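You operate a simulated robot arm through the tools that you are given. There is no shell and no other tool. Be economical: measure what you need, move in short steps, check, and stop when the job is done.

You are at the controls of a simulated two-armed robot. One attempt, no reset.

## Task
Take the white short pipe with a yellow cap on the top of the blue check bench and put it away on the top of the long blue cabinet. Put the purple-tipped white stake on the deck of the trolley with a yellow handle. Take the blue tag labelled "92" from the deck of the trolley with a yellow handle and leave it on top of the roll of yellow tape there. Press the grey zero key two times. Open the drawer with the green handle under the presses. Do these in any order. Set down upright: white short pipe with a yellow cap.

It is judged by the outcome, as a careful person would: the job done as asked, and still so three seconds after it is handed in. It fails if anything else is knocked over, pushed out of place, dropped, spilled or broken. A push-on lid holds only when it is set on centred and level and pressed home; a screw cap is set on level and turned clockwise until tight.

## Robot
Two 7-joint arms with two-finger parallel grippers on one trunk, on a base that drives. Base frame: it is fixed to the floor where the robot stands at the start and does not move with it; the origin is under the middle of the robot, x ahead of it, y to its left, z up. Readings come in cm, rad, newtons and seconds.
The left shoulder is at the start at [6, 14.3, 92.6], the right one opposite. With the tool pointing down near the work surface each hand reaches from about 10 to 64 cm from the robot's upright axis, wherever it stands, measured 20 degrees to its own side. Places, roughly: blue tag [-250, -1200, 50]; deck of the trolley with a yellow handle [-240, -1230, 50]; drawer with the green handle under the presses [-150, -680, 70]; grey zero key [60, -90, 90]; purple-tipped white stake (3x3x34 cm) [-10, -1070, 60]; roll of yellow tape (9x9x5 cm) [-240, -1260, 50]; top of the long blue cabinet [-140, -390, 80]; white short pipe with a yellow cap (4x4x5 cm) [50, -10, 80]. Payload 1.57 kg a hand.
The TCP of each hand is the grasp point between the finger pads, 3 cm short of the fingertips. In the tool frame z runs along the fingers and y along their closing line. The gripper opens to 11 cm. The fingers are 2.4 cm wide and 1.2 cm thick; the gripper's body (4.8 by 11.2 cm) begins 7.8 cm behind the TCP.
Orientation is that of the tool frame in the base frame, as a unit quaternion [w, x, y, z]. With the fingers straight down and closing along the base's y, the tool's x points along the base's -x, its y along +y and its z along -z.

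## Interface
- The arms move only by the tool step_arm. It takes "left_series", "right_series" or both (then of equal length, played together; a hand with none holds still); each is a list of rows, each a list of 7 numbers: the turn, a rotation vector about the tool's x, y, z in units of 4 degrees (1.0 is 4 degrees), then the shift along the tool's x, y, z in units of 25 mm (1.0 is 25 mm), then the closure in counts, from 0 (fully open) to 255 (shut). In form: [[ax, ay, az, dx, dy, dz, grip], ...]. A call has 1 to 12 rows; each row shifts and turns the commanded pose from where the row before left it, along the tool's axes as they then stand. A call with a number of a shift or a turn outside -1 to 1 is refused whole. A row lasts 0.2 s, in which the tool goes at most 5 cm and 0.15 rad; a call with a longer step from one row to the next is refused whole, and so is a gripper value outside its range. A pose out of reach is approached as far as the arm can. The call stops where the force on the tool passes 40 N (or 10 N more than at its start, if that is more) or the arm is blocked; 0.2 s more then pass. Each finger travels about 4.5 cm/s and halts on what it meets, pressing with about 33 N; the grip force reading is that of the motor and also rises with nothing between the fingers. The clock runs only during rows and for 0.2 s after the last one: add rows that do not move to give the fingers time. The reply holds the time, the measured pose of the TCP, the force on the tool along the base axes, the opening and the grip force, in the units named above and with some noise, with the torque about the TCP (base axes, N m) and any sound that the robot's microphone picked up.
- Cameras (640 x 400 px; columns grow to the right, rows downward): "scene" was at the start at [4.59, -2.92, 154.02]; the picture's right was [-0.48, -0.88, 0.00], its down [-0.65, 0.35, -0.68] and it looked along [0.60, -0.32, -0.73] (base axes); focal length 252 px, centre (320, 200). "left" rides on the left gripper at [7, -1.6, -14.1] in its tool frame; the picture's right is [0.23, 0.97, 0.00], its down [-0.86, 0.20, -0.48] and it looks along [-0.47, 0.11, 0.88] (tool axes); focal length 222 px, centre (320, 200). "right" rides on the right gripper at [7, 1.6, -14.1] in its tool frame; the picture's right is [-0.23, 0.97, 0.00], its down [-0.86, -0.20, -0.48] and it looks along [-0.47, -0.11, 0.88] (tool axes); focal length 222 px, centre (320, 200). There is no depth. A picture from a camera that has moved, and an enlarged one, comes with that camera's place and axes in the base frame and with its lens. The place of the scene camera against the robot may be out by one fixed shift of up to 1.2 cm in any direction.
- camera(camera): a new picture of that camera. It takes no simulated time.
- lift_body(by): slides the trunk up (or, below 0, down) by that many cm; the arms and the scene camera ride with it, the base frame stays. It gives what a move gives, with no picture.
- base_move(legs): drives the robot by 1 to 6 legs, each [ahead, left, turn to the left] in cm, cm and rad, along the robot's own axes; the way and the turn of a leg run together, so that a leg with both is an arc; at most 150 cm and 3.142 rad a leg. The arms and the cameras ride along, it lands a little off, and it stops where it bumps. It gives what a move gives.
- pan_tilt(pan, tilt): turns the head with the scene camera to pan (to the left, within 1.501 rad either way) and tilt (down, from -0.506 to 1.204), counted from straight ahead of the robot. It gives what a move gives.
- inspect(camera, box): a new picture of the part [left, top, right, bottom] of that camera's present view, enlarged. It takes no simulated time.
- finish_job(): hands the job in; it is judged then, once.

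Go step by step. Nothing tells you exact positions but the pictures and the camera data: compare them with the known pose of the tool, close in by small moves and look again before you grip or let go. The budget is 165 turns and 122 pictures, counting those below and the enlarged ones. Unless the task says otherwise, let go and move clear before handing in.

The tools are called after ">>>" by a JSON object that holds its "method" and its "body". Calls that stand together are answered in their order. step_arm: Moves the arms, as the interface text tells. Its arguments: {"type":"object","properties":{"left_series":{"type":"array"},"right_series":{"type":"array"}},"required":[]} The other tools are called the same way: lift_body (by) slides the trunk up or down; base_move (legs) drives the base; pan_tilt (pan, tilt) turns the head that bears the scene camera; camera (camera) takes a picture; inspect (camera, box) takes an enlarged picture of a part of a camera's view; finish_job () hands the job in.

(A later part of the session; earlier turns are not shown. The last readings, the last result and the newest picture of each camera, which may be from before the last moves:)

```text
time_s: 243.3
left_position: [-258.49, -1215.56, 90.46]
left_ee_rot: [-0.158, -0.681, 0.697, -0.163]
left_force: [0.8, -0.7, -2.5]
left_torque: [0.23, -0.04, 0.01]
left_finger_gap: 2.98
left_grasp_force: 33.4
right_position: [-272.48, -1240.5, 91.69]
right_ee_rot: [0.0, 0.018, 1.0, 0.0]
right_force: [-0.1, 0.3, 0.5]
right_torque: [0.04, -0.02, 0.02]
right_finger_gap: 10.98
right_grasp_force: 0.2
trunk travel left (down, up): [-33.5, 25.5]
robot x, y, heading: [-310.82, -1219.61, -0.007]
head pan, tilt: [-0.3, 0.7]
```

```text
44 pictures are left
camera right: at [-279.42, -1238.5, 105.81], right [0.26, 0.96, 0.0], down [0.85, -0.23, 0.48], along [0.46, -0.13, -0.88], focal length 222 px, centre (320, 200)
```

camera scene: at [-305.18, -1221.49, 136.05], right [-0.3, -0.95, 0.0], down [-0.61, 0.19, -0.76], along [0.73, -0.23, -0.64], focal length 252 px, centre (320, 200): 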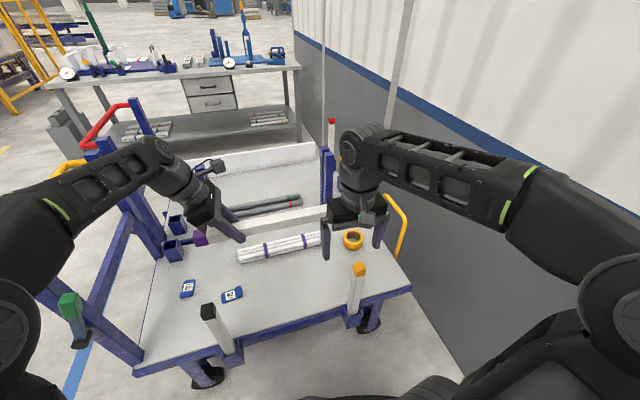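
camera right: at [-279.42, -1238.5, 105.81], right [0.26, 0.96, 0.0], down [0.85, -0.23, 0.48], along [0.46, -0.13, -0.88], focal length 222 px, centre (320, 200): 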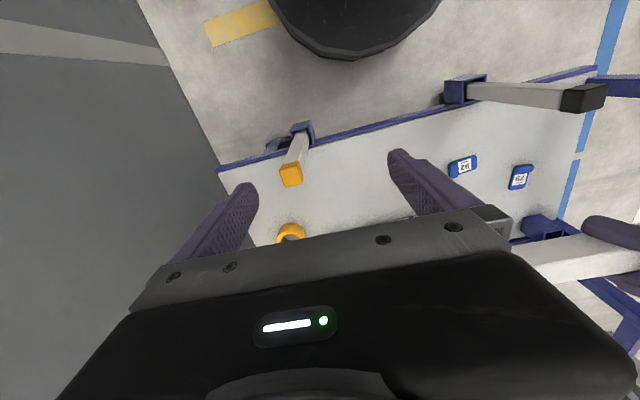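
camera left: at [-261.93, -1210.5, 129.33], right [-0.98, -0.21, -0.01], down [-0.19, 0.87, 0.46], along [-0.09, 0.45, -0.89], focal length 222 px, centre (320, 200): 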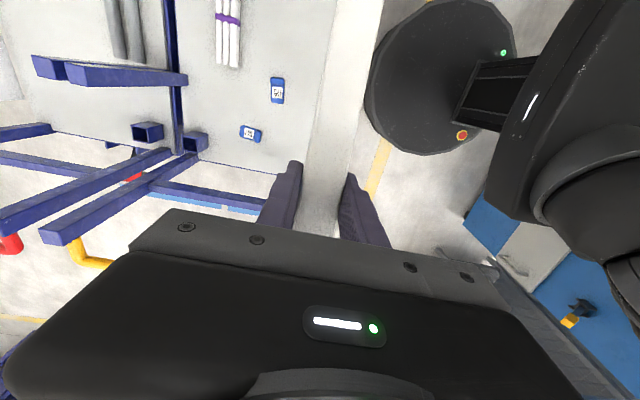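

The geometry is tight: the left forearm would pass near the black side stake if lowered here. I'll raise again and check the room on the right, so I can shift the base further along.

>>> {"method": "lift_body", "body": {"by": 25}}

>>> {"method": "pan_tilt", "body": {"pan": -1.4, "tilt": 0.6}}

>>> {"method": "camera", "body": {"camera": "scene"}}

```text
time_s: 245.8
left_position: [-258.5, -1215.47, 115.38]
left_ee_rot: [-0.158, -0.681, 0.697, -0.162]
left_force: [0.2, -0.2, -3.0]
left_torque: [0.17, 0.0, 0.01]
left_finger_gap: 2.98
left_grasp_force: 32.9
right_position: [-272.48, -1240.36, 116.62]
right_ee_rot: [0.001, 0.018, 1.0, 0.0]
right_force: [0.3, -0.3, 0.8]
right_torque: [-0.03, 0.0, -0.01]
right_finger_gap: 11.01
right_grasp_force: 0.0
trunk travel left (down, up): [-58.5, 0.5]
robot x, y, heading: [-310.76, -1219.92, -0.006]
head pan, tilt: [-0.3, 0.7]
```

```text
time_s: 247.2
left_position: [-258.47, -1215.39, 115.46]
left_ee_rot: [-0.159, -0.681, 0.696, -0.162]
left_force: [-0.9, -0.3, -3.6]
left_torque: [0.2, 0.04, -0.02]
left_finger_gap: 2.99
left_grasp_force: 33.6
right_position: [-272.47, -1240.42, 116.65]
right_ee_rot: [0.001, 0.018, 1.0, 0.0]
right_force: [-0.4, 0.3, 0.0]
right_torque: [0.03, -0.02, -0.03]
right_finger_gap: 10.99
right_grasp_force: 0.1
trunk travel left (down, up): [-58.5, 0.5]
robot x, y, heading: [-310.69, -1219.68, -0.005]
head pan, tilt: [-1.4, 0.6]
```

```text
43 pictures are left
camera scene: at [-311.79, -1227.66, 161.91], right [-0.99, -0.17, 0.0], down [-0.09, 0.56, -0.82], along [0.14, -0.81, -0.57], focal length 252 px, centre (320, 200)
```

scene: 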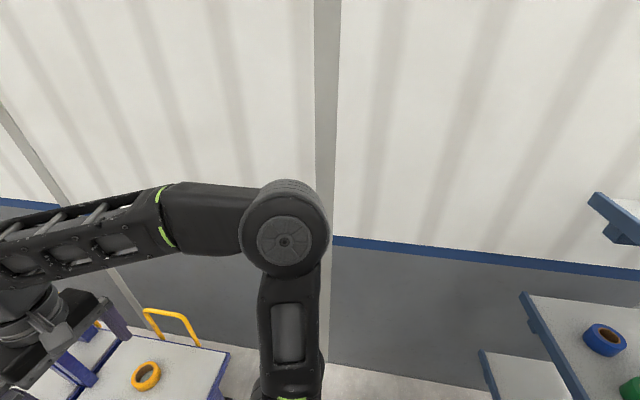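

The elbows ride high, around z 128, so the forearms slope down steeply, and the wall is 25 cm beyond the right elbow. I'll slide 10 cm more and position the stake over the strip.

>>> {"method": "base_move", "body": {"legs": [[0, -10, 0.005]]}}

>>> {"method": "pan_tilt", "body": {"pan": -0.1, "tilt": 0.85}}

>>> {"method": "lift_body", "body": {"by": -12}}

>>> {"method": "camera", "body": {"camera": "scene"}}

```text
time_s: 248.3
left_position: [-258.54, -1225.26, 115.52]
left_ee_rot: [-0.157, -0.683, 0.694, -0.162]
left_force: [-0.5, 0.0, -2.7]
left_torque: [0.29, 0.02, -0.02]
left_finger_gap: 2.99
left_grasp_force: 32.6
right_position: [-272.45, -1250.3, 116.72]
right_ee_rot: [0.001, 0.015, 1.0, 0.001]
right_force: [0.4, 0.4, -0.3]
right_torque: [0.04, 0.01, 0.0]
right_finger_gap: 10.99
right_grasp_force: 0.1
trunk travel left (down, up): [-58.5, 0.5]
robot x, y, heading: [-311.01, -1229.53, -0.001]
head pan, tilt: [-1.4, 0.6]
```

```text
time_s: 249.8
left_position: [-258.6, -1225.05, 115.38]
left_ee_rot: [-0.157, -0.683, 0.695, -0.163]
left_force: [0.0, -1.4, -2.2]
left_torque: [0.24, -0.01, -0.01]
left_finger_gap: 2.98
left_grasp_force: 32.8
right_position: [-272.47, -1250.16, 116.63]
right_ee_rot: [0.001, 0.016, 1.0, 0.0]
right_force: [-0.3, -0.2, -0.6]
right_torque: [-0.01, 0.0, 0.01]
right_finger_gap: 11.0
right_grasp_force: 0.0
trunk travel left (down, up): [-58.5, 0.5]
robot x, y, heading: [-311.03, -1229.8, 0.003]
head pan, tilt: [-0.099, 0.85]
```

```text
time_s: 251.3
left_position: [-258.66, -1225.1, 103.42]
left_ee_rot: [-0.158, -0.683, 0.695, -0.163]
left_force: [-0.8, 0.0, -3.2]
left_torque: [0.18, 0.0, 0.0]
left_finger_gap: 2.96
left_grasp_force: 32.9
right_position: [-272.41, -1250.19, 104.66]
right_ee_rot: [0.001, 0.015, 1.0, 0.0]
right_force: [0.8, 0.1, 0.8]
right_torque: [0.0, -0.02, 0.0]
right_finger_gap: 11.0
right_grasp_force: 0.1
trunk travel left (down, up): [-46.5, 12.5]
robot x, y, heading: [-310.95, -1229.9, 0.005]
head pan, tilt: [-0.099, 0.85]
```

```text
42 pictures are left
camera scene: at [-305.52, -1229.7, 147.82], right [-0.1, -1.0, 0.0], down [-0.75, 0.07, -0.66], along [0.66, -0.06, -0.75], focal length 252 px, centre (320, 200)
```

scene: 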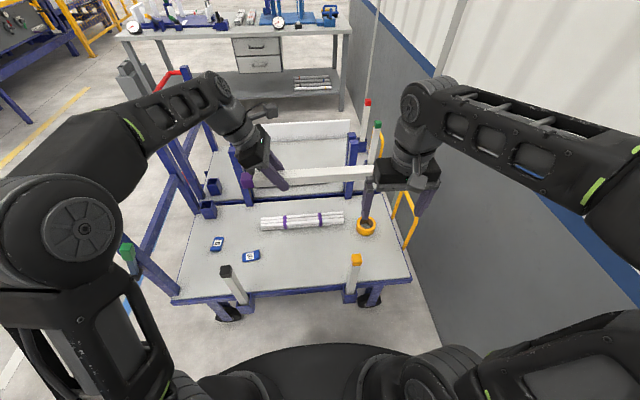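

The stake is level over the free strip. I'll lower the left hand straight down to about 20 cm above the deck.

>>> {"method": "step_arm", "body": {"left_series": [[0, 0, 0, -0.486, -0.29, 0.989, 255], [0, 0, 0, -0.486, -0.29, 0.989, 255], [0, 0, 0, -0.486, -0.29, 0.989, 255], [0, 0, 0, -0.486, 0, 0.989, 255], [0, 0, 0, -0.486, 0, 0.989, 255], [0, 0, 0, -0.486, 0, 0.989, 255], [0, 0, 0, -0.486, 0, 0.989, 255], [0, 0, 0, -0.486, 0, 0.989, 255], [0, 0, 0, -0.486, 0, 0.989, 255], [0, 0, 0, -0.486, 0, 0.989, 255], [0, 0, 0, -0.486, 0, 0.989, 255]]}}

>>> {"method": "camera", "body": {"camera": "scene"}}

>>> {"method": "camera", "body": {"camera": "left"}}

```text
time_s: 253.7
left_position: [-256.14, -1224.95, 73.03]
left_ee_rot: [-0.157, -0.683, 0.694, -0.163]
left_force: [-0.1, 0.3, -2.8]
left_torque: [0.21, -0.06, 0.01]
left_finger_gap: 2.98
left_grasp_force: 33.1
right_position: [-272.29, -1250.12, 104.76]
right_ee_rot: [0.001, 0.015, 1.0, 0.0]
right_force: [0.7, -1.0, -0.4]
right_torque: [-0.01, -0.03, 0.0]
right_finger_gap: 10.99
right_grasp_force: 0.0
trunk travel left (down, up): [-46.5, 12.5]
robot x, y, heading: [-311.03, -1229.81, -0.001]
head pan, tilt: [-0.099, 0.85]
```

```text
41 pictures are left
camera scene: at [-305.46, -1229.69, 147.82], right [-0.1, -1.0, 0.0], down [-0.75, 0.07, -0.66], along [0.66, -0.06, -0.75], focal length 252 px, centre (320, 200)
```

scene: 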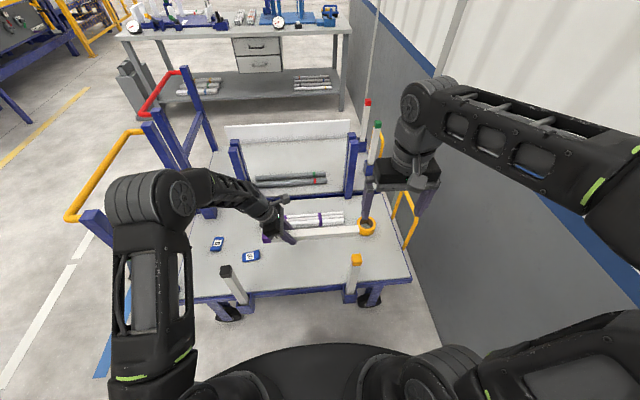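

```text
40 pictures are left
camera left: at [-254.63, -1225.12, 88.92], right [-0.98, -0.19, 0.09], down [-0.19, 0.98, 0.05], along [-0.1, 0.03, -0.99], focal length 222 px, centre (320, 200)
```

left: 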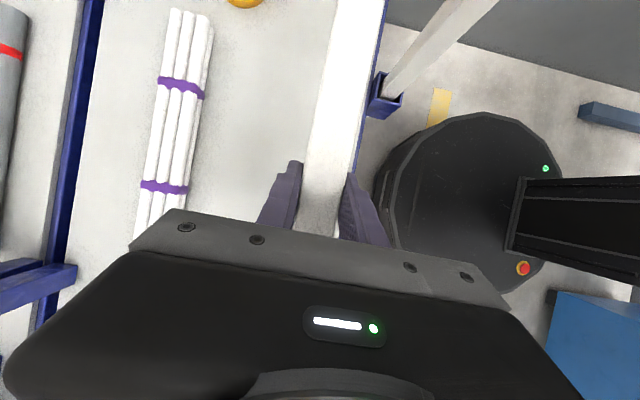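

On track, with clearance to the rail and the tubes. I'll lower to just above the deck.

>>> {"method": "step_arm", "body": {"left_series": [[0, 0, 0, -0.455, 0, 0.926, 255], [0, 0, 0, -0.455, 0, 0.926, 255], [0, 0, 0, -0.455, 0, 0.926, 255], [0, 0, 0, -0.455, 0, 0.926, 255], [0, 0, 0, -0.455, 0, 0.926, 255], [0, 0, 0, -0.455, 0, 0.926, 255], [0, 0, 0, -0.3, 0, 0.6, 255]]}}

>>> {"method": "inspect", "body": {"camera": "scene", "box": [190, 180, 430, 320]}}

>>> {"method": "camera", "body": {"camera": "left"}}

```text
time_s: 255.3
left_position: [-255.93, -1224.98, 55.79]
left_ee_rot: [-0.158, -0.683, 0.694, -0.163]
left_force: [0.1, 1.2, -3.0]
left_torque: [0.23, 0.0, 0.0]
left_finger_gap: 2.98
left_grasp_force: 33.0
right_position: [-272.49, -1250.2, 104.6]
right_ee_rot: [0.001, 0.016, 1.0, 0.001]
right_force: [0.2, -0.4, 0.3]
right_torque: [0.02, -0.01, -0.01]
right_finger_gap: 10.99
right_grasp_force: 0.0
trunk travel left (down, up): [-46.5, 12.5]
robot x, y, heading: [-310.74, -1229.77, -0.003]
head pan, tilt: [-0.099, 0.85]
```

```text
2.67 times, centred on (310, 250) of scene
camera zoom: at [-305.48, -1229.7, 147.82], right [-0.1, -1.0, 0.0], down [-0.75, 0.07, -0.66], along [0.66, -0.06, -0.75], focal length 673 px, centre (347, 67)
```

zoom: 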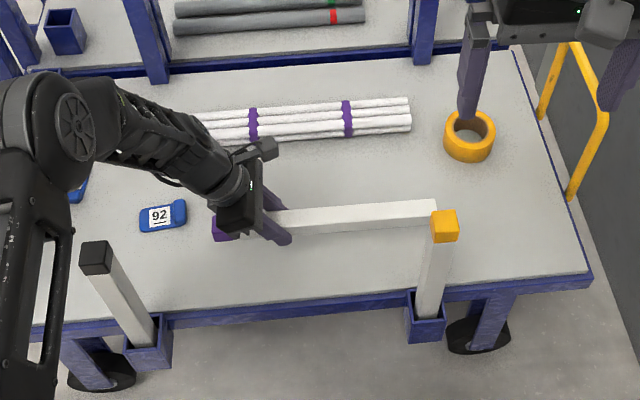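

```text
38 pictures are left
camera left: at [-254.38, -1225.11, 71.59], right [-0.98, -0.19, 0.09], down [-0.19, 0.98, 0.05], along [-0.1, 0.03, -0.99], focal length 222 px, centre (320, 200)
```

left: 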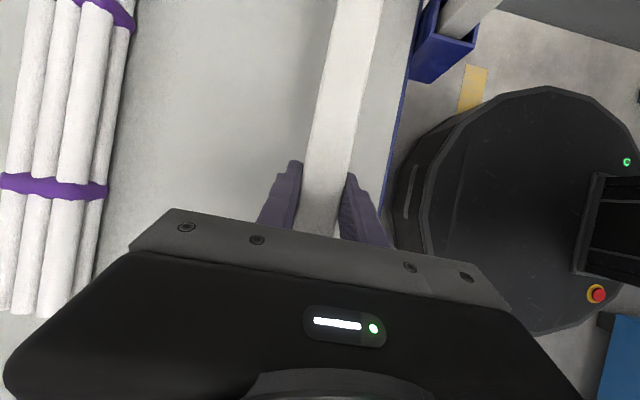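

Now the final few centimetres: I'll tip the long end slightly down and creep until contact.

>>> {"method": "step_arm", "body": {"left_series": [[0, -0.7, 0, -0.088, 0, 0.18, 255], [0, 0, 0, -0.088, 0, 0.18, 255], [0, 0, 0, -0.088, 0, 0.18, 255], [0, 0, 0, 0, 0, 0, 255]]}}

>>> {"method": "step_arm", "body": {"left_series": [[0, 0, 0, -0.053, 0, 0.108, 255], [0, 0, 0, -0.053, 0, 0.108, 255], [0, 0, 0, 0, 0, 0, 255]]}}

```text
time_s: 256.3
left_position: [-255.83, -1225.05, 54.39]
left_ee_rot: [-0.14, -0.688, 0.697, -0.146]
left_force: [0.4, 0.0, -2.7]
left_torque: [0.2, 0.01, 0.0]
left_finger_gap: 2.99
left_grasp_force: 33.5
right_position: [-272.52, -1250.25, 104.72]
right_ee_rot: [0.001, 0.016, 1.0, 0.0]
right_force: [0.3, 0.1, -0.1]
right_torque: [-0.03, 0.01, -0.01]
right_finger_gap: 11.02
right_grasp_force: 0.0
trunk travel left (down, up): [-46.5, 12.5]
robot x, y, heading: [-310.89, -1229.78, 0.001]
head pan, tilt: [-0.099, 0.85]
```

```text
time_s: 257.1
left_position: [-255.85, -1224.95, 53.91]
left_ee_rot: [-0.141, -0.686, 0.698, -0.146]
left_force: [0.4, 0.1, -2.5]
left_torque: [0.19, 0.03, -0.04]
left_finger_gap: 2.97
left_grasp_force: 33.1
right_position: [-272.37, -1250.11, 104.67]
right_ee_rot: [0.001, 0.016, 1.0, 0.0]
right_force: [-0.2, -0.3, -0.4]
right_torque: [-0.01, 0.03, 0.01]
right_finger_gap: 10.99
right_grasp_force: 0.1
trunk travel left (down, up): [-46.5, 12.5]
robot x, y, heading: [-311.11, -1229.69, 0.001]
head pan, tilt: [-0.099, 0.85]
```

>>> {"method": "step_arm", "body": {"left_series": [[0, 0, 0, -0.053, 0, 0.108, 255], [0, 0, 0, -0.053, 0, 0.108, 255], [0, 0, 0, 0, 0, 0, 255]]}}

>>> {"method": "step_arm", "body": {"left_series": [[0, 0, 0, -0.053, 0, 0.108, 255], [0, 0, 0, -0.053, 0, 0.108, 255], [0, 0, 0, 0, 0, 0, 255]]}}

```text
time_s: 257.9
left_position: [-255.93, -1224.96, 53.2]
left_ee_rot: [-0.141, -0.686, 0.698, -0.146]
left_force: [0.6, 0.0, -2.9]
left_torque: [0.2, -0.01, 0.03]
left_finger_gap: 2.99
left_grasp_force: 32.7
right_position: [-272.42, -1250.22, 104.73]
right_ee_rot: [0.001, 0.016, 1.0, 0.0]
right_force: [-0.2, 0.0, -0.6]
right_torque: [-0.04, 0.03, 0.0]
right_finger_gap: 10.99
right_grasp_force: 0.1
trunk travel left (down, up): [-46.5, 12.5]
robot x, y, heading: [-310.92, -1230.14, -0.003]
head pan, tilt: [-0.099, 0.85]
```

```text
time_s: 258.7
left_position: [-255.85, -1224.95, 52.65]
left_ee_rot: [-0.141, -0.686, 0.698, -0.146]
left_force: [0.4, -0.4, -3.6]
left_torque: [0.2, -0.04, 0.01]
left_finger_gap: 3.0
left_grasp_force: 32.9
right_position: [-272.46, -1250.1, 104.67]
right_ee_rot: [0.002, 0.016, 1.0, 0.0]
right_force: [0.7, 0.0, -0.3]
right_torque: [0.0, -0.01, 0.0]
right_finger_gap: 11.0
right_grasp_force: 0.0
trunk travel left (down, up): [-46.5, 12.5]
robot x, y, heading: [-310.9, -1229.89, 0.001]
head pan, tilt: [-0.099, 0.85]
```

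>>> {"method": "step_arm", "body": {"left_series": [[0, 0, 0, -0.053, 0, 0.108, 255], [0, 0, 0, -0.053, 0, 0.108, 255], [0, 0, 0, -0.053, 0, 0.108, 255], [0, 0, 0, 0, 0, 0, 255]]}}

>>> {"method": "inspect", "body": {"camera": "left", "box": [240, 0, 440, 240]}}

```text
time_s: 259.7
left_position: [-255.85, -1225.04, 51.69]
left_ee_rot: [-0.141, -0.687, 0.698, -0.145]
left_force: [-0.5, 0.0, -2.7]
left_torque: [0.22, -0.04, 0.02]
left_finger_gap: 2.97
left_grasp_force: 32.9
right_position: [-272.38, -1250.1, 104.68]
right_ee_rot: [0.001, 0.016, 1.0, 0.0]
right_force: [-0.2, 0.2, 0.3]
right_torque: [0.05, -0.01, -0.04]
right_finger_gap: 11.03
right_grasp_force: 0.1
trunk travel left (down, up): [-46.5, 12.5]
robot x, y, heading: [-310.52, -1229.73, 0.001]
head pan, tilt: [-0.099, 0.85]
```

```text
1.67 times, centred on (340, 120) of left
camera zoom: at [-254.46, -1225.93, 67.56], right [-0.98, -0.19, 0.08], down [-0.19, 0.98, 0.1], along [-0.1, 0.08, -0.99], focal length 370 px, centre (287, 333)
```

zoom: 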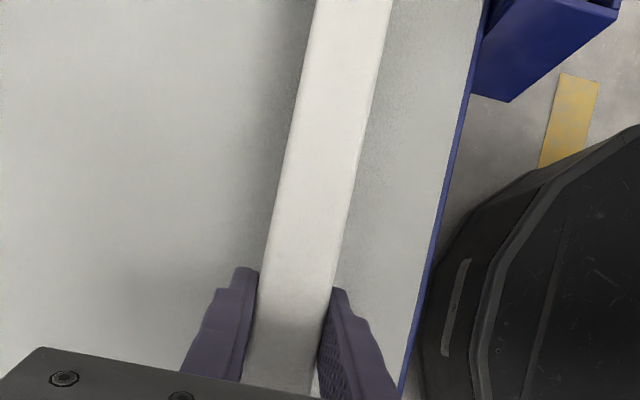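

The shadows show it is near the deck, but there is no contact yet. I'll continue creeping.

>>> {"method": "step_arm", "body": {"left_series": [[0, 0, 0, -0.042, 0, 0.09, 255], [0, 0, 0, -0.042, 0, 0.09, 255], [0, 0, 0, -0.042, 0, 0.09, 255], [0, 0, 0, 0, 0, 0, 255]]}}

>>> {"method": "step_arm", "body": {"left_series": [[0, 0, 0, -0.042, 0, 0.09, 255], [0, 0, 0, -0.042, 0, 0.09, 255], [0, 0, 0, 0, 0, 0, 255]]}}

```text
time_s: 260.7
left_position: [-255.83, -1224.84, 51.05]
left_ee_rot: [-0.141, -0.686, 0.698, -0.146]
left_force: [-0.2, 0.4, -3.0]
left_torque: [0.21, 0.02, -0.03]
left_finger_gap: 2.98
left_grasp_force: 32.8
right_position: [-272.33, -1250.2, 104.62]
right_ee_rot: [0.001, 0.015, 1.0, -0.001]
right_force: [0.1, -0.2, 0.6]
right_torque: [0.02, -0.02, -0.01]
right_finger_gap: 10.99
right_grasp_force: 0.0
trunk travel left (down, up): [-46.5, 12.5]
robot x, y, heading: [-311.19, -1229.94, 0.004]
head pan, tilt: [-0.099, 0.85]
```

```text
time_s: 261.5
left_position: [-255.99, -1224.85, 50.46]
left_ee_rot: [-0.139, -0.687, 0.698, -0.147]
left_force: [-0.5, 0.1, -2.4]
left_torque: [0.22, 0.02, 0.0]
left_finger_gap: 2.98
left_grasp_force: 33.0
right_position: [-272.4, -1250.08, 104.65]
right_ee_rot: [0.002, 0.017, 1.0, 0.0]
right_force: [0.0, 0.9, 0.1]
right_torque: [0.01, 0.01, 0.01]
right_finger_gap: 11.02
right_grasp_force: 0.1
trunk travel left (down, up): [-46.5, 12.5]
robot x, y, heading: [-310.56, -1229.73, 0.003]
head pan, tilt: [-0.099, 0.85]
```

>>> {"method": "step_arm", "body": {"left_series": [[0, 0, 0, -0.042, 0, 0.09, 255], [0, 0, 0, -0.042, 0, 0.09, 255], [0, 0, 0, -0.042, 0, 0.09, 255], [0, 0, 0, 0, 0, 0, 255]]}}

>>> {"method": "step_arm", "body": {"left_series": [[0, 0, 0, -0.042, 0, 0.09, 255], [0, 0, 0, -0.042, 0, 0.09, 255], [0, 0, 0, 0, 0, 0, 255]]}}

```text
time_s: 262.5
left_position: [-255.89, -1224.79, 49.72]
left_ee_rot: [-0.142, -0.686, 0.698, -0.146]
left_force: [0.2, 0.1, -3.7]
left_torque: [0.19, 0.0, 0.0]
left_finger_gap: 2.97
left_grasp_force: 33.2
right_position: [-272.32, -1250.17, 104.69]
right_ee_rot: [0.0, 0.016, 1.0, 0.0]
right_force: [0.5, -0.7, 0.4]
right_torque: [-0.01, 0.01, 0.0]
right_finger_gap: 11.02
right_grasp_force: 0.1
trunk travel left (down, up): [-46.5, 12.5]
robot x, y, heading: [-310.86, -1229.56, 0.004]
head pan, tilt: [-0.099, 0.85]
```

```text
time_s: 263.3
left_position: [-255.93, -1224.79, 49.27]
left_ee_rot: [-0.141, -0.687, 0.698, -0.145]
left_force: [0.1, 0.6, -3.4]
left_torque: [0.22, 0.02, -0.02]
left_finger_gap: 2.98
left_grasp_force: 32.6
right_position: [-272.36, -1250.18, 104.67]
right_ee_rot: [0.001, 0.016, 1.0, -0.001]
right_force: [-0.2, 0.0, 0.7]
right_torque: [0.02, 0.02, 0.01]
right_finger_gap: 11.0
right_grasp_force: 0.0
trunk travel left (down, up): [-46.5, 12.5]
robot x, y, heading: [-311.14, -1230.09, 0.003]
head pan, tilt: [-0.099, 0.85]
```

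A triangulation of the tag puts the deck nearer z 46. I'll continue creeping.

>>> {"method": "step_arm", "body": {"left_series": [[0, 0, 0, -0.042, 0, 0.09, 255], [0, 0, 0, -0.042, 0, 0.09, 255], [0, 0, 0, 0, 0, 0, 255]]}}

>>> {"method": "step_arm", "body": {"left_series": [[0, 0, 0, -0.042, 0, 0.09, 255], [0, 0, 0, -0.042, 0, 0.09, 255], [0, 0, 0, 0, 0, 0, 255]]}}

>>> {"method": "inspect", "body": {"camera": "scene", "box": [230, 200, 390, 300]}}

```text
time_s: 264.1
left_position: [-255.66, -1224.8, 49.22]
left_ee_rot: [-0.143, -0.685, 0.699, -0.147]
left_force: [-9.6, 5.6, 25.3]
left_torque: [0.36, 0.79, -0.2]
left_finger_gap: 2.99
left_grasp_force: 33.4
right_position: [-272.6, -1250.13, 104.81]
right_ee_rot: [0.002, 0.015, 1.0, 0.0]
right_force: [0.0, -0.5, -0.2]
right_torque: [-0.02, 0.02, -0.01]
right_finger_gap: 11.0
right_grasp_force: 0.0
trunk travel left (down, up): [-46.5, 12.5]
robot x, y, heading: [-310.84, -1229.89, 0.003]
head pan, tilt: [-0.099, 0.85]
stopped in row 3 (left hand): the force on the tool passed its limit at 42 N (the readings are from after the stop); the commanded pose is now the measured one
```

```text
time_s: 264.4
left_position: [-255.57, -1224.8, 49.27]
left_ee_rot: [-0.143, -0.686, 0.698, -0.148]
left_force: [-9.4, 4.3, 21.6]
left_torque: [0.35, 0.72, -0.19]
left_finger_gap: 2.99
left_grasp_force: 33.0
right_position: [-272.51, -1250.0, 104.75]
right_ee_rot: [0.002, 0.014, 1.0, 0.0]
right_force: [0.4, 0.8, -0.3]
right_torque: [-0.02, -0.02, -0.02]
right_finger_gap: 11.0
right_grasp_force: 0.0
trunk travel left (down, up): [-46.5, 12.5]
robot x, y, heading: [-310.79, -1229.72, 0.01]
head pan, tilt: [-0.099, 0.85]
stopped in row 1 (left hand): the force on the tool passed its limit at 44 N (the readings are from after the stop); the commanded pose is now the measured one
```

```text
4.00 times, centred on (310, 250) of scene
camera zoom: at [-305.79, -1229.65, 147.83], right [-0.1, -1.0, 0.0], down [-0.75, 0.07, -0.66], along [0.66, -0.06, -0.75], focal length 1010 px, centre (360, 0)
```

zoom: 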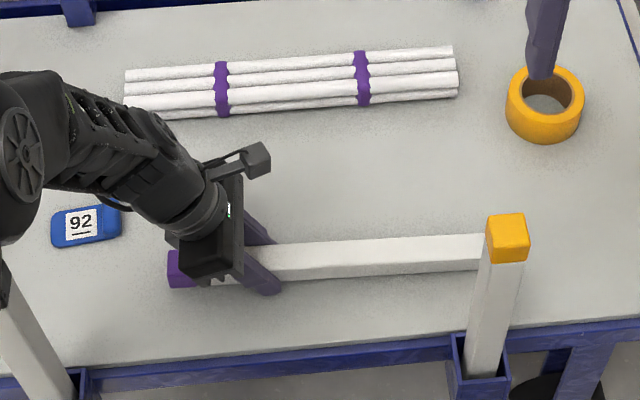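

The fingertips touched the deck at TCP z 49.3, so the deck is at about 46 and the stake is about 1.5 cm above it. I'll ease the pressure, open, and rise straight up.

>>> {"method": "step_arm", "body": {"left_series": [[0, 0, 0, 0.04, 0, -0.08, 255], [0, 0, 0, 0, 0, 0, 170], [0, 0, 0, 0, 0, 0, 120], [0, 0, 0, 0, 0, 0, 0], [0, 0, 0, 0, 0, 0, 0], [0, 0, 0, 0, 0, 0, 0], [0, 0, 0, 0, 0, 0, 0], [0, 0, 0, 0, 0, 0, 0], [0, 0, 0, 0.2, 0, -0.45, 0], [0, 0, 0, 0.4, 0, -0.917, 0], [0, 0, 0, 0.4, 0, -0.917, 0], [0, 0, 0, 0.4, 0, -0.917, 0]]}}

>>> {"method": "inspect", "body": {"camera": "scene", "box": [190, 180, 430, 320]}}

```text
time_s: 267.0
left_position: [-255.79, -1224.87, 57.87]
left_ee_rot: [-0.143, -0.686, 0.698, -0.146]
left_force: [0.1, -0.2, 0.0]
left_torque: [-0.04, 0.0, -0.02]
left_finger_gap: 10.98
left_grasp_force: 0.1
right_position: [-272.5, -1250.09, 104.56]
right_ee_rot: [0.001, 0.015, 1.0, 0.0]
right_force: [0.3, 0.8, 0.4]
right_torque: [0.02, 0.02, -0.03]
right_finger_gap: 10.97
right_grasp_force: 0.1
trunk travel left (down, up): [-46.5, 12.5]
robot x, y, heading: [-311.01, -1229.66, 0.004]
head pan, tilt: [-0.099, 0.85]
```

```text
2.67 times, centred on (310, 250) of scene
camera zoom: at [-305.58, -1229.67, 147.82], right [-0.1, -1.0, 0.0], down [-0.75, 0.07, -0.66], along [0.66, -0.06, -0.75], focal length 673 px, centre (347, 67)
```

zoom: 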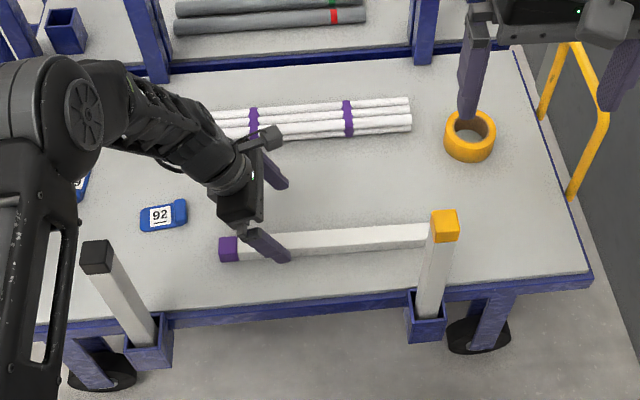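

The stake lies on the deck. I'll raise the left hand clear and tuck it away before using the right hand for the tag.

>>> {"method": "step_arm", "body": {"left_series": [[0, 0, 0, 0.43, 0, -0.99, 0], [0, 0, 0, 0.43, 0, -0.99, 0], [0, 0, 0, 0.43, 0, -0.99, 0], [0, 0, 0, 0.43, 0, -0.99, 0], [0, 0, 0, 0.43, 0, -0.99, 0], [0, 0, 0, 0.43, 0, -0.99, 0], [0, 0, 0, 0.43, 0, -0.99, 0], [0, 0, 0, 0.43, 0, -0.99, 0], [0, 0, 0, 0.43, 0, -0.99, 0], [0, 0, 0, 0.43, 0, -0.99, 0], [0, 0, 0, 0.43, 0, -0.99, 0], [0, 0, 0, 0.43, 0, -0.99, 0]]}}

>>> {"method": "step_arm", "body": {"left_series": [[0, -1, 0, 0.38, 0, -0.9, 0], [0, -1, 0, 0.3, 0, -0.9, 0], [0, -1, 0, 0.2, 0, -0.9, 0], [0, -1, 0, -0.5, 0.6, -0.9, 0], [0, -1, 0, -0.7, 0.9, -0.5, 0], [0, -0.7, 0, -0.7, 0.9, 0, 0], [0, 0, 0, -0.7, 0.9, 0, 0], [0, 0, 0, -0.7, 0.9, 0, 0], [0, 0, 0, -0.7, 0.9, 0, 0], [0, 0, 0, -0.7, 0.9, 0, 0], [0, 0, 0, 0, 0.9, 0, 0]]}}

>>> {"method": "lift_body", "body": {"by": 8}}

>>> {"method": "camera", "body": {"camera": "scene"}}

```text
time_s: 269.6
left_position: [-256.22, -1224.7, 90.65]
left_ee_rot: [-0.142, -0.686, 0.698, -0.147]
left_force: [-0.3, 0.9, 0.4]
left_torque: [0.01, -0.02, -0.02]
left_finger_gap: 11.02
left_grasp_force: 0.1
right_position: [-272.54, -1250.17, 104.72]
right_ee_rot: [0.001, 0.015, 1.0, 0.0]
right_force: [1.3, 0.6, -0.1]
right_torque: [0.0, -0.04, 0.02]
right_finger_gap: 10.97
right_grasp_force: 0.0
trunk travel left (down, up): [-46.5, 12.5]
robot x, y, heading: [-310.67, -1229.61, 0.004]
head pan, tilt: [-0.099, 0.85]
```

```text
time_s: 272.0
left_position: [-273.43, -1211.99, 100.26]
left_ee_rot: [-0.001, -0.702, 0.712, -0.009]
left_force: [-1.1, 0.1, 0.5]
left_torque: [0.01, 0.0, 0.02]
left_finger_gap: 10.99
left_grasp_force: 0.0
right_position: [-272.4, -1250.09, 104.71]
right_ee_rot: [0.002, 0.015, 1.0, 0.0]
right_force: [0.5, 0.4, 0.3]
right_torque: [-0.02, 0.0, 0.02]
right_finger_gap: 11.02
right_grasp_force: 0.1
trunk travel left (down, up): [-46.5, 12.5]
robot x, y, heading: [-311.1, -1229.46, 0.005]
head pan, tilt: [-0.099, 0.85]
```

```text
time_s: 273.2
left_position: [-273.45, -1212.04, 108.22]
left_ee_rot: [-0.001, -0.702, 0.712, -0.008]
left_force: [-0.8, 0.4, -0.7]
left_torque: [0.02, 0.01, -0.02]
left_finger_gap: 11.0
left_grasp_force: 0.1
right_position: [-272.47, -1250.08, 112.7]
right_ee_rot: [0.0, 0.015, 1.0, 0.0]
right_force: [0.2, 0.3, -0.5]
right_torque: [-0.03, 0.03, 0.01]
right_finger_gap: 11.02
right_grasp_force: 0.0
trunk travel left (down, up): [-54.5, 4.5]
robot x, y, heading: [-310.97, -1229.58, 0.004]
head pan, tilt: [-0.099, 0.85]
```

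```text
34 pictures are left
camera scene: at [-305.56, -1229.67, 155.82], right [-0.1, -1.0, 0.0], down [-0.75, 0.07, -0.66], along [0.66, -0.06, -0.75], focal length 252 px, centre (320, 200)
```

scene: 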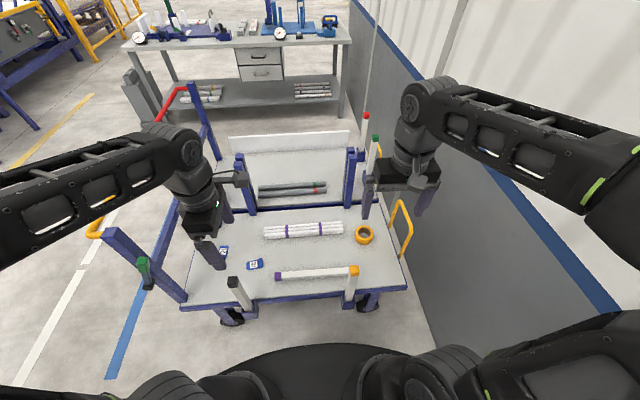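

The stake lies flat, clear of the tags. I'll shift the base so the right hand can reach tag 92.

>>> {"method": "base_move", "body": {"legs": [[0, 27, 0], [8, 0, 0]]}}

>>> {"method": "step_arm", "body": {"right_series": [[0, 0, -0.75, -0.95, 0.75, 0.6, 0], [0, 0, -0.75, -0.95, 0.75, 0.6, 0], [0, 0, -0.75, -0.95, 0.75, 0.6, 0], [0, 0, 0, -0.95, 0.75, 0.6, 0], [0, 0, 0, -0.95, 0.75, 0.6, 0], [0, 0, 0, -0.95, 0.75, 0.6, 0], [0, 0, 0, -0.95, 0.75, 0.6, 0]]}}

>>> {"method": "camera", "body": {"camera": "right"}}

>>> {"method": "camera", "body": {"camera": "scene"}}

```text
time_s: 275.7
left_position: [-265.43, -1184.89, 108.07]
left_ee_rot: [-0.001, -0.702, 0.712, -0.008]
left_force: [0.4, 0.0, -0.5]
left_torque: [-0.01, 0.05, -0.03]
left_finger_gap: 10.99
left_grasp_force: 0.0
right_position: [-264.35, -1222.79, 112.62]
right_ee_rot: [0.001, 0.014, 1.0, 0.0]
right_force: [0.2, -1.3, 0.4]
right_torque: [-0.03, 0.05, -0.01]
right_finger_gap: 11.0
right_grasp_force: 0.0
trunk travel left (down, up): [-54.5, 4.5]
robot x, y, heading: [-303.04, -1202.36, 0.009]
head pan, tilt: [-0.099, 0.85]
```

```text
time_s: 277.3
left_position: [-265.51, -1184.74, 108.17]
left_ee_rot: [-0.003, -0.702, 0.712, -0.009]
left_force: [-0.4, 0.4, 0.4]
left_torque: [0.02, -0.01, 0.02]
left_finger_gap: 10.99
left_grasp_force: 0.1
right_position: [-249.18, -1208.39, 102.02]
right_ee_rot: [0.001, -0.065, 0.998, 0.0]
right_force: [1.1, -0.1, -0.7]
right_torque: [-0.02, -0.01, 0.01]
right_finger_gap: 11.0
right_grasp_force: 0.0
trunk travel left (down, up): [-54.5, 4.5]
robot x, y, heading: [-302.61, -1202.88, 0.004]
head pan, tilt: [-0.099, 0.85]
```

```text
33 pictures are left
camera right: at [-256.23, -1207.67, 116.21], right [0.1, 0.99, 0.0], down [0.87, -0.09, 0.48], along [0.48, -0.05, -0.88], focal length 222 px, centre (320, 200)
```

right: 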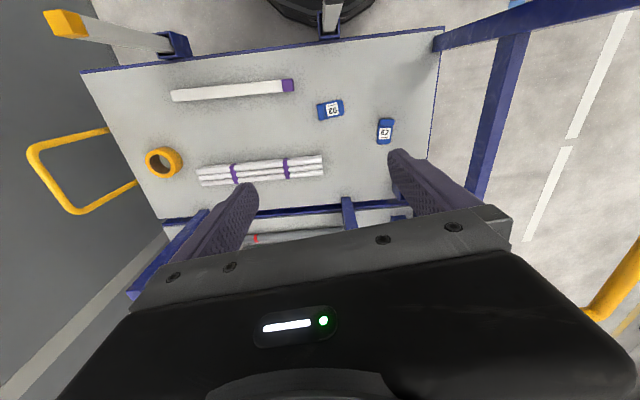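

```text
32 pictures are left
camera scene: at [-297.59, -1202.48, 155.82], right [-0.1, -1.0, 0.0], down [-0.75, 0.07, -0.66], along [0.66, -0.06, -0.75], focal length 252 px, centre (320, 200)
```

scene: 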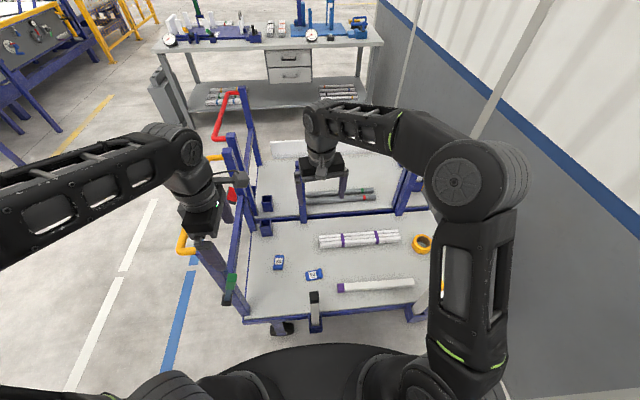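

Tag 92 is confirmed at [-248, -1205.4]. I'll move above it and descend most of the way.

>>> {"method": "step_arm", "body": {"right_series": [[0, 0, 0, -0.32, 0.56, 1, 0], [0, 0, 0, -0.31, 0.56, 1, 0], [0, 0, 0, 0, 0, 1, 0], [0, 0, 0, 0, 0, 1, 0], [0, 0, 0, 0, 0, 1, 0], [0, 0, 0, 0, 0, 1, 0], [0, 0, 0, 0, 0, 1, 0], [0, 0, 0, 0, 0, 1, 0], [0, 0, 0, 0, 0, 1, 0], [0, 0, 0, 0, 0, 1, 0], [0, 0, 0, 0, 0, 1, 0], [0, 0, 0, 0, 0, 1, 0]]}}

>>> {"method": "camera", "body": {"camera": "right"}}

>>> {"method": "camera", "body": {"camera": "scene"}}

```text
time_s: 279.9
left_position: [-265.56, -1184.88, 108.16]
left_ee_rot: [-0.002, -0.702, 0.712, -0.009]
left_force: [-0.1, -0.7, 0.2]
left_torque: [-0.03, -0.01, -0.02]
left_finger_gap: 10.98
left_grasp_force: 0.0
right_position: [-247.74, -1205.49, 72.18]
right_ee_rot: [0.001, -0.065, 0.998, 0.0]
right_force: [-0.3, 0.8, -0.3]
right_torque: [-0.04, -0.01, 0.01]
right_finger_gap: 11.0
right_grasp_force: 0.1
trunk travel left (down, up): [-54.5, 4.5]
robot x, y, heading: [-303.32, -1202.82, 0.0]
head pan, tilt: [-0.099, 0.85]
```

```text
31 pictures are left
camera right: at [-254.87, -1204.71, 86.25], right [0.1, 0.99, 0.0], down [0.87, -0.09, 0.48], along [0.48, -0.05, -0.88], focal length 222 px, centre (320, 200)
```

right: 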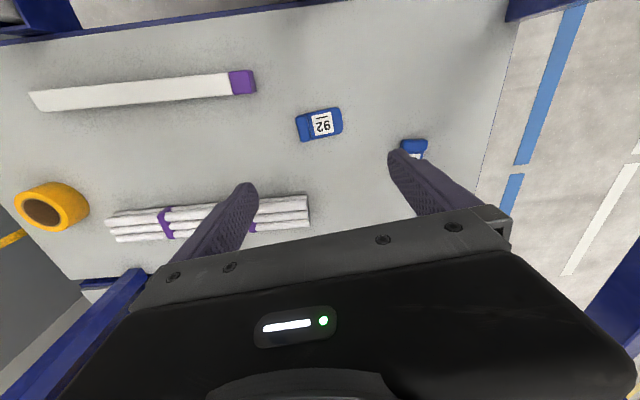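

```text
30 pictures are left
camera scene: at [-297.64, -1202.53, 155.82], right [-0.1, -1.0, 0.0], down [-0.75, 0.07, -0.66], along [0.66, -0.06, -0.75], focal length 252 px, centre (320, 200)
```

scene: 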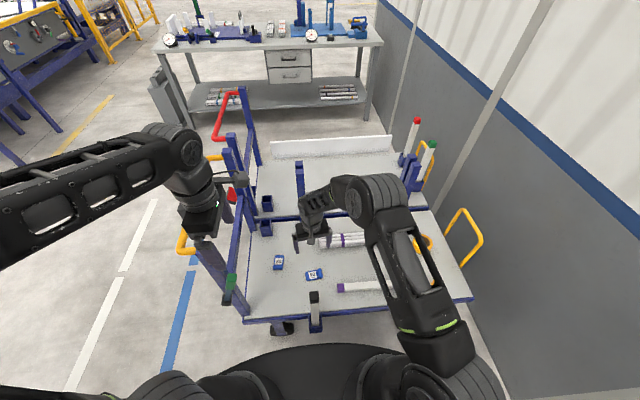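

Aligned. I'll descend to just above the tag.

>>> {"method": "step_arm", "body": {"right_series": [[0, 0, 0, 0, 0, 1, 0], [0, 0, 0, 0, 0, 1, 0], [0, 0, 0, 0.05, 0, 1, 0], [0, 0, 0, 0.05, 0, 1, 0], [0, 0, 0, 0, 0, 1, 0], [0, 0, 0, 0, 0, 1, 0], [0, 0, 0, 0, 0, 1, 0], [0, 0, 0, 0, 0, 0.8, 0], [0, 0, 0, 0, 0, 0.4, 0], [0, 0, 0, 0, 0, 0.4, 0], [0, 0, 0, 0, 0, 0, 0]]}}

>>> {"method": "camera", "body": {"camera": "right"}}

```text
time_s: 282.3
left_position: [-265.67, -1184.86, 108.13]
left_ee_rot: [-0.002, -0.702, 0.713, -0.008]
left_force: [0.6, 0.3, 0.2]
left_torque: [0.0, 0.02, -0.02]
left_finger_gap: 11.0
left_grasp_force: 0.0
right_position: [-248.12, -1205.41, 50.61]
right_ee_rot: [0.0, -0.064, 0.998, 0.0]
right_force: [-0.4, -0.7, -0.1]
right_torque: [-0.03, 0.02, 0.01]
right_finger_gap: 11.02
right_grasp_force: 0.1
trunk travel left (down, up): [-54.5, 4.5]
robot x, y, heading: [-303.08, -1202.55, 0.003]
head pan, tilt: [-0.099, 0.85]
```

```text
29 pictures are left
camera right: at [-255.19, -1204.69, 64.86], right [0.1, 0.99, 0.0], down [0.87, -0.09, 0.48], along [0.48, -0.05, -0.88], focal length 222 px, centre (320, 200)
```

right: 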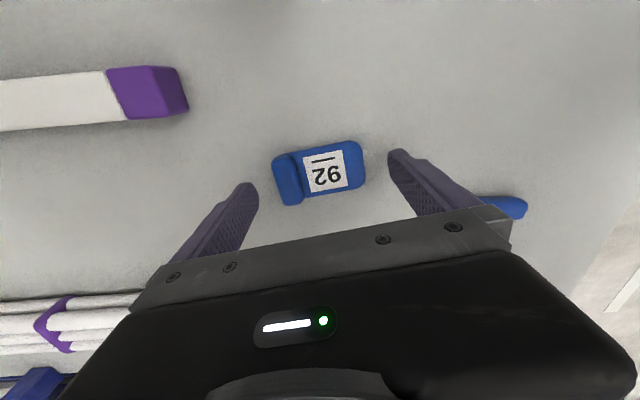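

The tag is centred between the fingers. I'll go down the last centimetre and close.

>>> {"method": "step_arm", "body": {"right_series": [[0, 0, 0, 0, 0, 0.2, 0], [0, 0, 0, 0, 0, 0.2, 0], [0, 0, 0, 0, 0, 0, 255], [0, 0, 0, 0, 0, 0, 255], [0, 0, 0, 0, 0, 0, 255], [0, 0, 0, 0, 0, 0, 255], [0, 0, 0, 0, 0, 0, 255], [0, 0, 0, 0, 0, 0, 255]]}}

>>> {"method": "camera", "body": {"camera": "right"}}

```text
time_s: 284.1
left_position: [-265.56, -1184.72, 108.22]
left_ee_rot: [-0.001, -0.702, 0.712, -0.009]
left_force: [-0.6, 0.4, 0.3]
left_torque: [0.0, 0.01, 0.0]
left_finger_gap: 10.99
left_grasp_force: 0.0
right_position: [-248.03, -1205.58, 49.73]
right_ee_rot: [0.002, -0.063, 0.998, 0.0]
right_force: [0.0, 0.0, 0.1]
right_torque: [0.0, 0.0, 0.0]
right_finger_gap: 1.9
right_grasp_force: 19.2
trunk travel left (down, up): [-54.5, 4.5]
robot x, y, heading: [-303.27, -1202.36, 0.006]
head pan, tilt: [-0.099, 0.85]
```

```text
28 pictures are left
camera right: at [-255.12, -1204.72, 63.91], right [0.1, 0.99, 0.0], down [0.87, -0.09, 0.48], along [0.48, -0.05, -0.88], focal length 222 px, centre (320, 200)
```

right: 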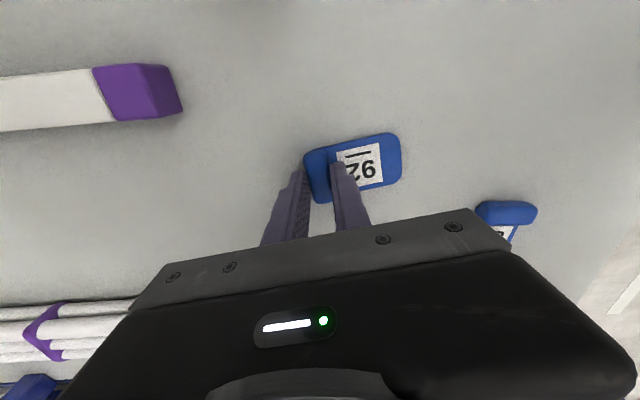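

The fingers closed on the tag's raised ridge, gap 1.9 cm, which is a fine hold. I'll firm up the grip and lift.

>>> {"method": "step_arm", "body": {"right_series": [[0, 0, 0, 0, 0, 0, 255], [0, 0, 0, 0, 0, 0, 255], [0, 0, 0, 0, 0, 0, 255], [0, 0, 0, 0, 0, -0.4, 255], [0, 0, 0, 0, 0, -1, 255], [0, 0, 0, 0, 0, -1, 255], [0, 0, 0, 0, 0, 0, 255]]}}

>>> {"method": "camera", "body": {"camera": "right"}}

```text
time_s: 285.7
left_position: [-265.55, -1184.82, 108.25]
left_ee_rot: [-0.002, -0.702, 0.712, -0.008]
left_force: [-1.0, 0.4, 0.1]
left_torque: [0.0, -0.01, 0.02]
left_finger_gap: 11.01
left_grasp_force: 0.0
right_position: [-247.76, -1205.35, 55.65]
right_ee_rot: [0.0, -0.065, 0.998, 0.0]
right_force: [-0.6, -0.6, -0.5]
right_torque: [0.0, 0.0, -0.03]
right_finger_gap: 1.88
right_grasp_force: 32.9
trunk travel left (down, up): [-54.5, 4.5]
robot x, y, heading: [-303.15, -1203.05, 0.005]
head pan, tilt: [-0.099, 0.85]
```

```text
27 pictures are left
camera right: at [-254.92, -1204.61, 69.75], right [0.1, 0.99, 0.0], down [0.87, -0.09, 0.48], along [0.48, -0.05, -0.88], focal length 222 px, centre (320, 200)
```

right: 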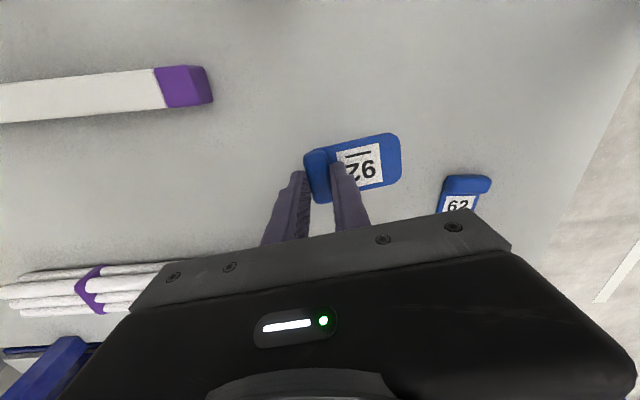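

Tag 92 is held, and its centre is about 2.75 cm toward +y from the TCP. I'll raise it, then shift the base toward the tape at [-239, -1257.5].

>>> {"method": "step_arm", "body": {"right_series": [[0, 0, 0, 0, 0, -1, 255], [0, 0, 0, 0, 0, -1, 255], [0, 0, 0, 0, 0, -1, 255], [0, 0, 0, 0, 0, -1, 255], [0, 0, 0, 0, 0, -1, 255], [0, 0, 0, 0, 0, -1, 255], [0, 0, 0, 0, 0, -1, 255], [0, 0, 0, 0, 0, -1, 255], [0, 0, 0, 0, 0, -1, 255], [0, 0, 0, 0, 0, -1, 255], [0, 0, 0, 0, 0, -1, 255], [0, 0, 0, 0, 0, -1, 255]]}}

>>> {"method": "step_arm", "body": {"right_series": [[0, 0, 0, 0, -1, -1, 255], [0, 0, 0, 0, -1, -1, 255], [0, 0, 0, 0, -1, -1, 255], [0, 0, 0, 0, -1, 0, 255], [0, 0, 0, 0, -1, 0, 255], [0, 0, 0, 0, -1, 0, 255], [0, 0, 0, 0, -1, 0, 255]]}}

>>> {"method": "base_move", "body": {"legs": [[0, -25, 0], [6, 0, 0]]}}

>>> {"method": "camera", "body": {"camera": "right"}}

>>> {"method": "camera", "body": {"camera": "scene"}}

```text
time_s: 288.3
left_position: [-265.61, -1184.79, 108.24]
left_ee_rot: [-0.002, -0.702, 0.712, -0.008]
left_force: [0.2, -0.5, -0.5]
left_torque: [-0.02, -0.04, 0.02]
left_finger_gap: 11.02
left_grasp_force: 0.1
right_position: [-248.04, -1205.54, 85.53]
right_ee_rot: [0.001, -0.065, 0.998, 0.0]
right_force: [0.6, -0.6, -0.3]
right_torque: [-0.01, 0.01, 0.01]
right_finger_gap: 1.9
right_grasp_force: 33.0
trunk travel left (down, up): [-54.5, 4.5]
robot x, y, heading: [-303.01, -1202.4, 0.005]
head pan, tilt: [-0.099, 0.85]
```

```text
time_s: 289.9
left_position: [-265.58, -1184.87, 108.19]
left_ee_rot: [-0.001, -0.702, 0.712, -0.008]
left_force: [-0.6, 0.5, 0.0]
left_torque: [0.03, 0.03, 0.05]
left_finger_gap: 10.98
left_grasp_force: 0.1
right_position: [-245.59, -1222.9, 93.09]
right_ee_rot: [0.0, -0.064, 0.998, 0.0]
right_force: [-0.6, -1.1, -0.1]
right_torque: [-0.02, 0.02, 0.01]
right_finger_gap: 1.84
right_grasp_force: 32.9
trunk travel left (down, up): [-54.5, 4.5]
robot x, y, heading: [-303.12, -1202.44, 0.002]
head pan, tilt: [-0.099, 0.85]
```

```text
time_s: 292.3
left_position: [-259.3, -1209.43, 108.15]
left_ee_rot: [-0.003, -0.7, 0.714, -0.008]
left_force: [1.3, -0.2, 0.2]
left_torque: [0.01, 0.04, 0.03]
left_finger_gap: 10.99
left_grasp_force: 0.0
right_position: [-239.57, -1247.42, 93.04]
right_ee_rot: [-0.001, -0.064, 0.998, 0.0]
right_force: [0.7, 0.5, 0.1]
right_torque: [0.02, 0.0, -0.05]
right_finger_gap: 1.86
right_grasp_force: 33.1
trunk travel left (down, up): [-54.5, 4.5]
robot x, y, heading: [-296.96, -1226.86, -0.0]
head pan, tilt: [-0.099, 0.85]
```

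```text
26 pictures are left
camera right: at [-246.63, -1246.75, 107.21], right [0.1, 0.99, 0.0], down [0.87, -0.09, 0.48], along [0.48, -0.05, -0.88], focal length 222 px, centre (320, 200)
```

right: 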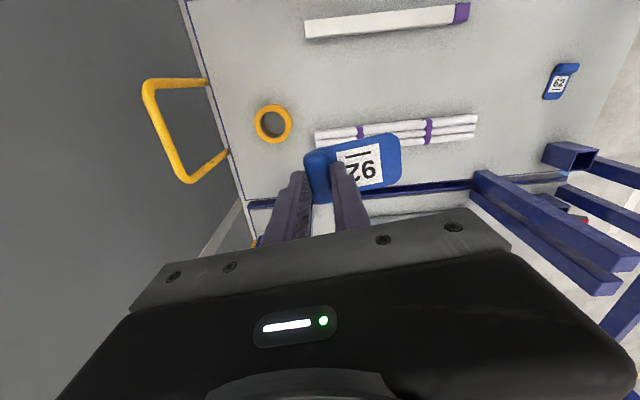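

```text
25 pictures are left
camera scene: at [-291.34, -1226.95, 155.81], right [-0.1, -1.0, 0.0], down [-0.75, 0.07, -0.66], along [0.66, -0.07, -0.75], focal length 252 px, centre (320, 200)
```

scene: 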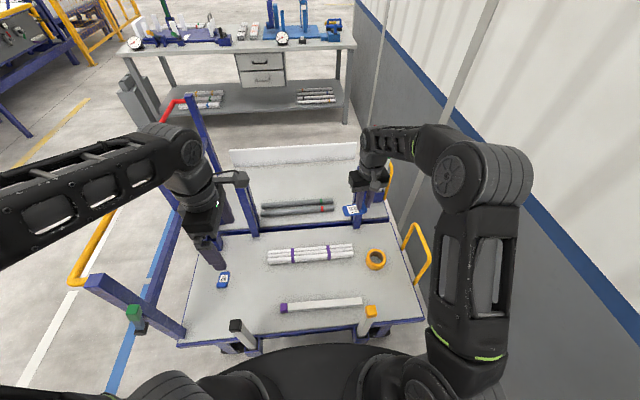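

The tape centre refines to [-238, -1259], and the hoop is further out at y -1274. I'll move the tag above the tape.

>>> {"method": "step_arm", "body": {"right_series": [[0, 0, 0, -0.02, -0.935, 0.5, 255], [0, 0, 0, -0.02, -0.935, 0.5, 255], [0, 0, 0, -0.02, -0.935, 0.5, 255], [0, 0, 0, -0.02, -0.935, 0.5, 255], [0, 0, 0, -0.02, -0.935, 0.5, 255], [0, 0, 0, -0.02, -0.935, 0.5, 255], [0, 0, 0, 0, 0, 0, 255]]}}

>>> {"method": "camera", "body": {"camera": "right"}}

>>> {"method": "camera", "body": {"camera": "scene"}}

```text
time_s: 293.9
left_position: [-259.28, -1209.36, 108.25]
left_ee_rot: [-0.002, -0.701, 0.713, -0.009]
left_force: [-1.1, 1.5, 0.7]
left_torque: [0.01, -0.01, 0.0]
left_finger_gap: 11.0
left_grasp_force: 0.1
right_position: [-237.57, -1261.22, 85.61]
right_ee_rot: [0.001, -0.063, 0.998, 0.0]
right_force: [0.5, -0.5, -0.1]
right_torque: [-0.01, 0.03, 0.03]
right_finger_gap: 1.89
right_grasp_force: 33.2
trunk travel left (down, up): [-54.5, 4.5]
robot x, y, heading: [-297.06, -1226.61, -0.001]
head pan, tilt: [-0.099, 0.85]
```

```text
24 pictures are left
camera right: at [-244.7, -1260.4, 99.69], right [0.1, 0.99, 0.0], down [0.87, -0.09, 0.48], along [0.48, -0.05, -0.88], focal length 222 px, centre (320, 200)
```

right: 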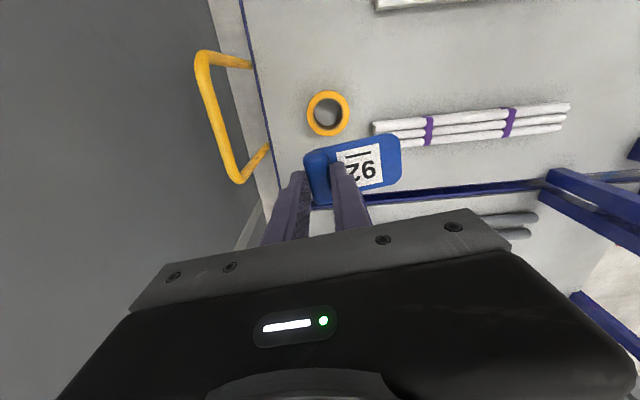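

```text
23 pictures are left
camera scene: at [-291.56, -1226.92, 155.82], right [-0.1, -1.0, 0.0], down [-0.75, 0.07, -0.66], along [0.66, -0.07, -0.75], focal length 252 px, centre (320, 200)
```

scene: 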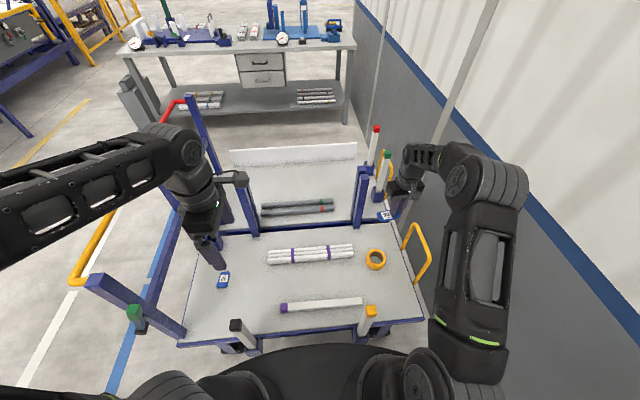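

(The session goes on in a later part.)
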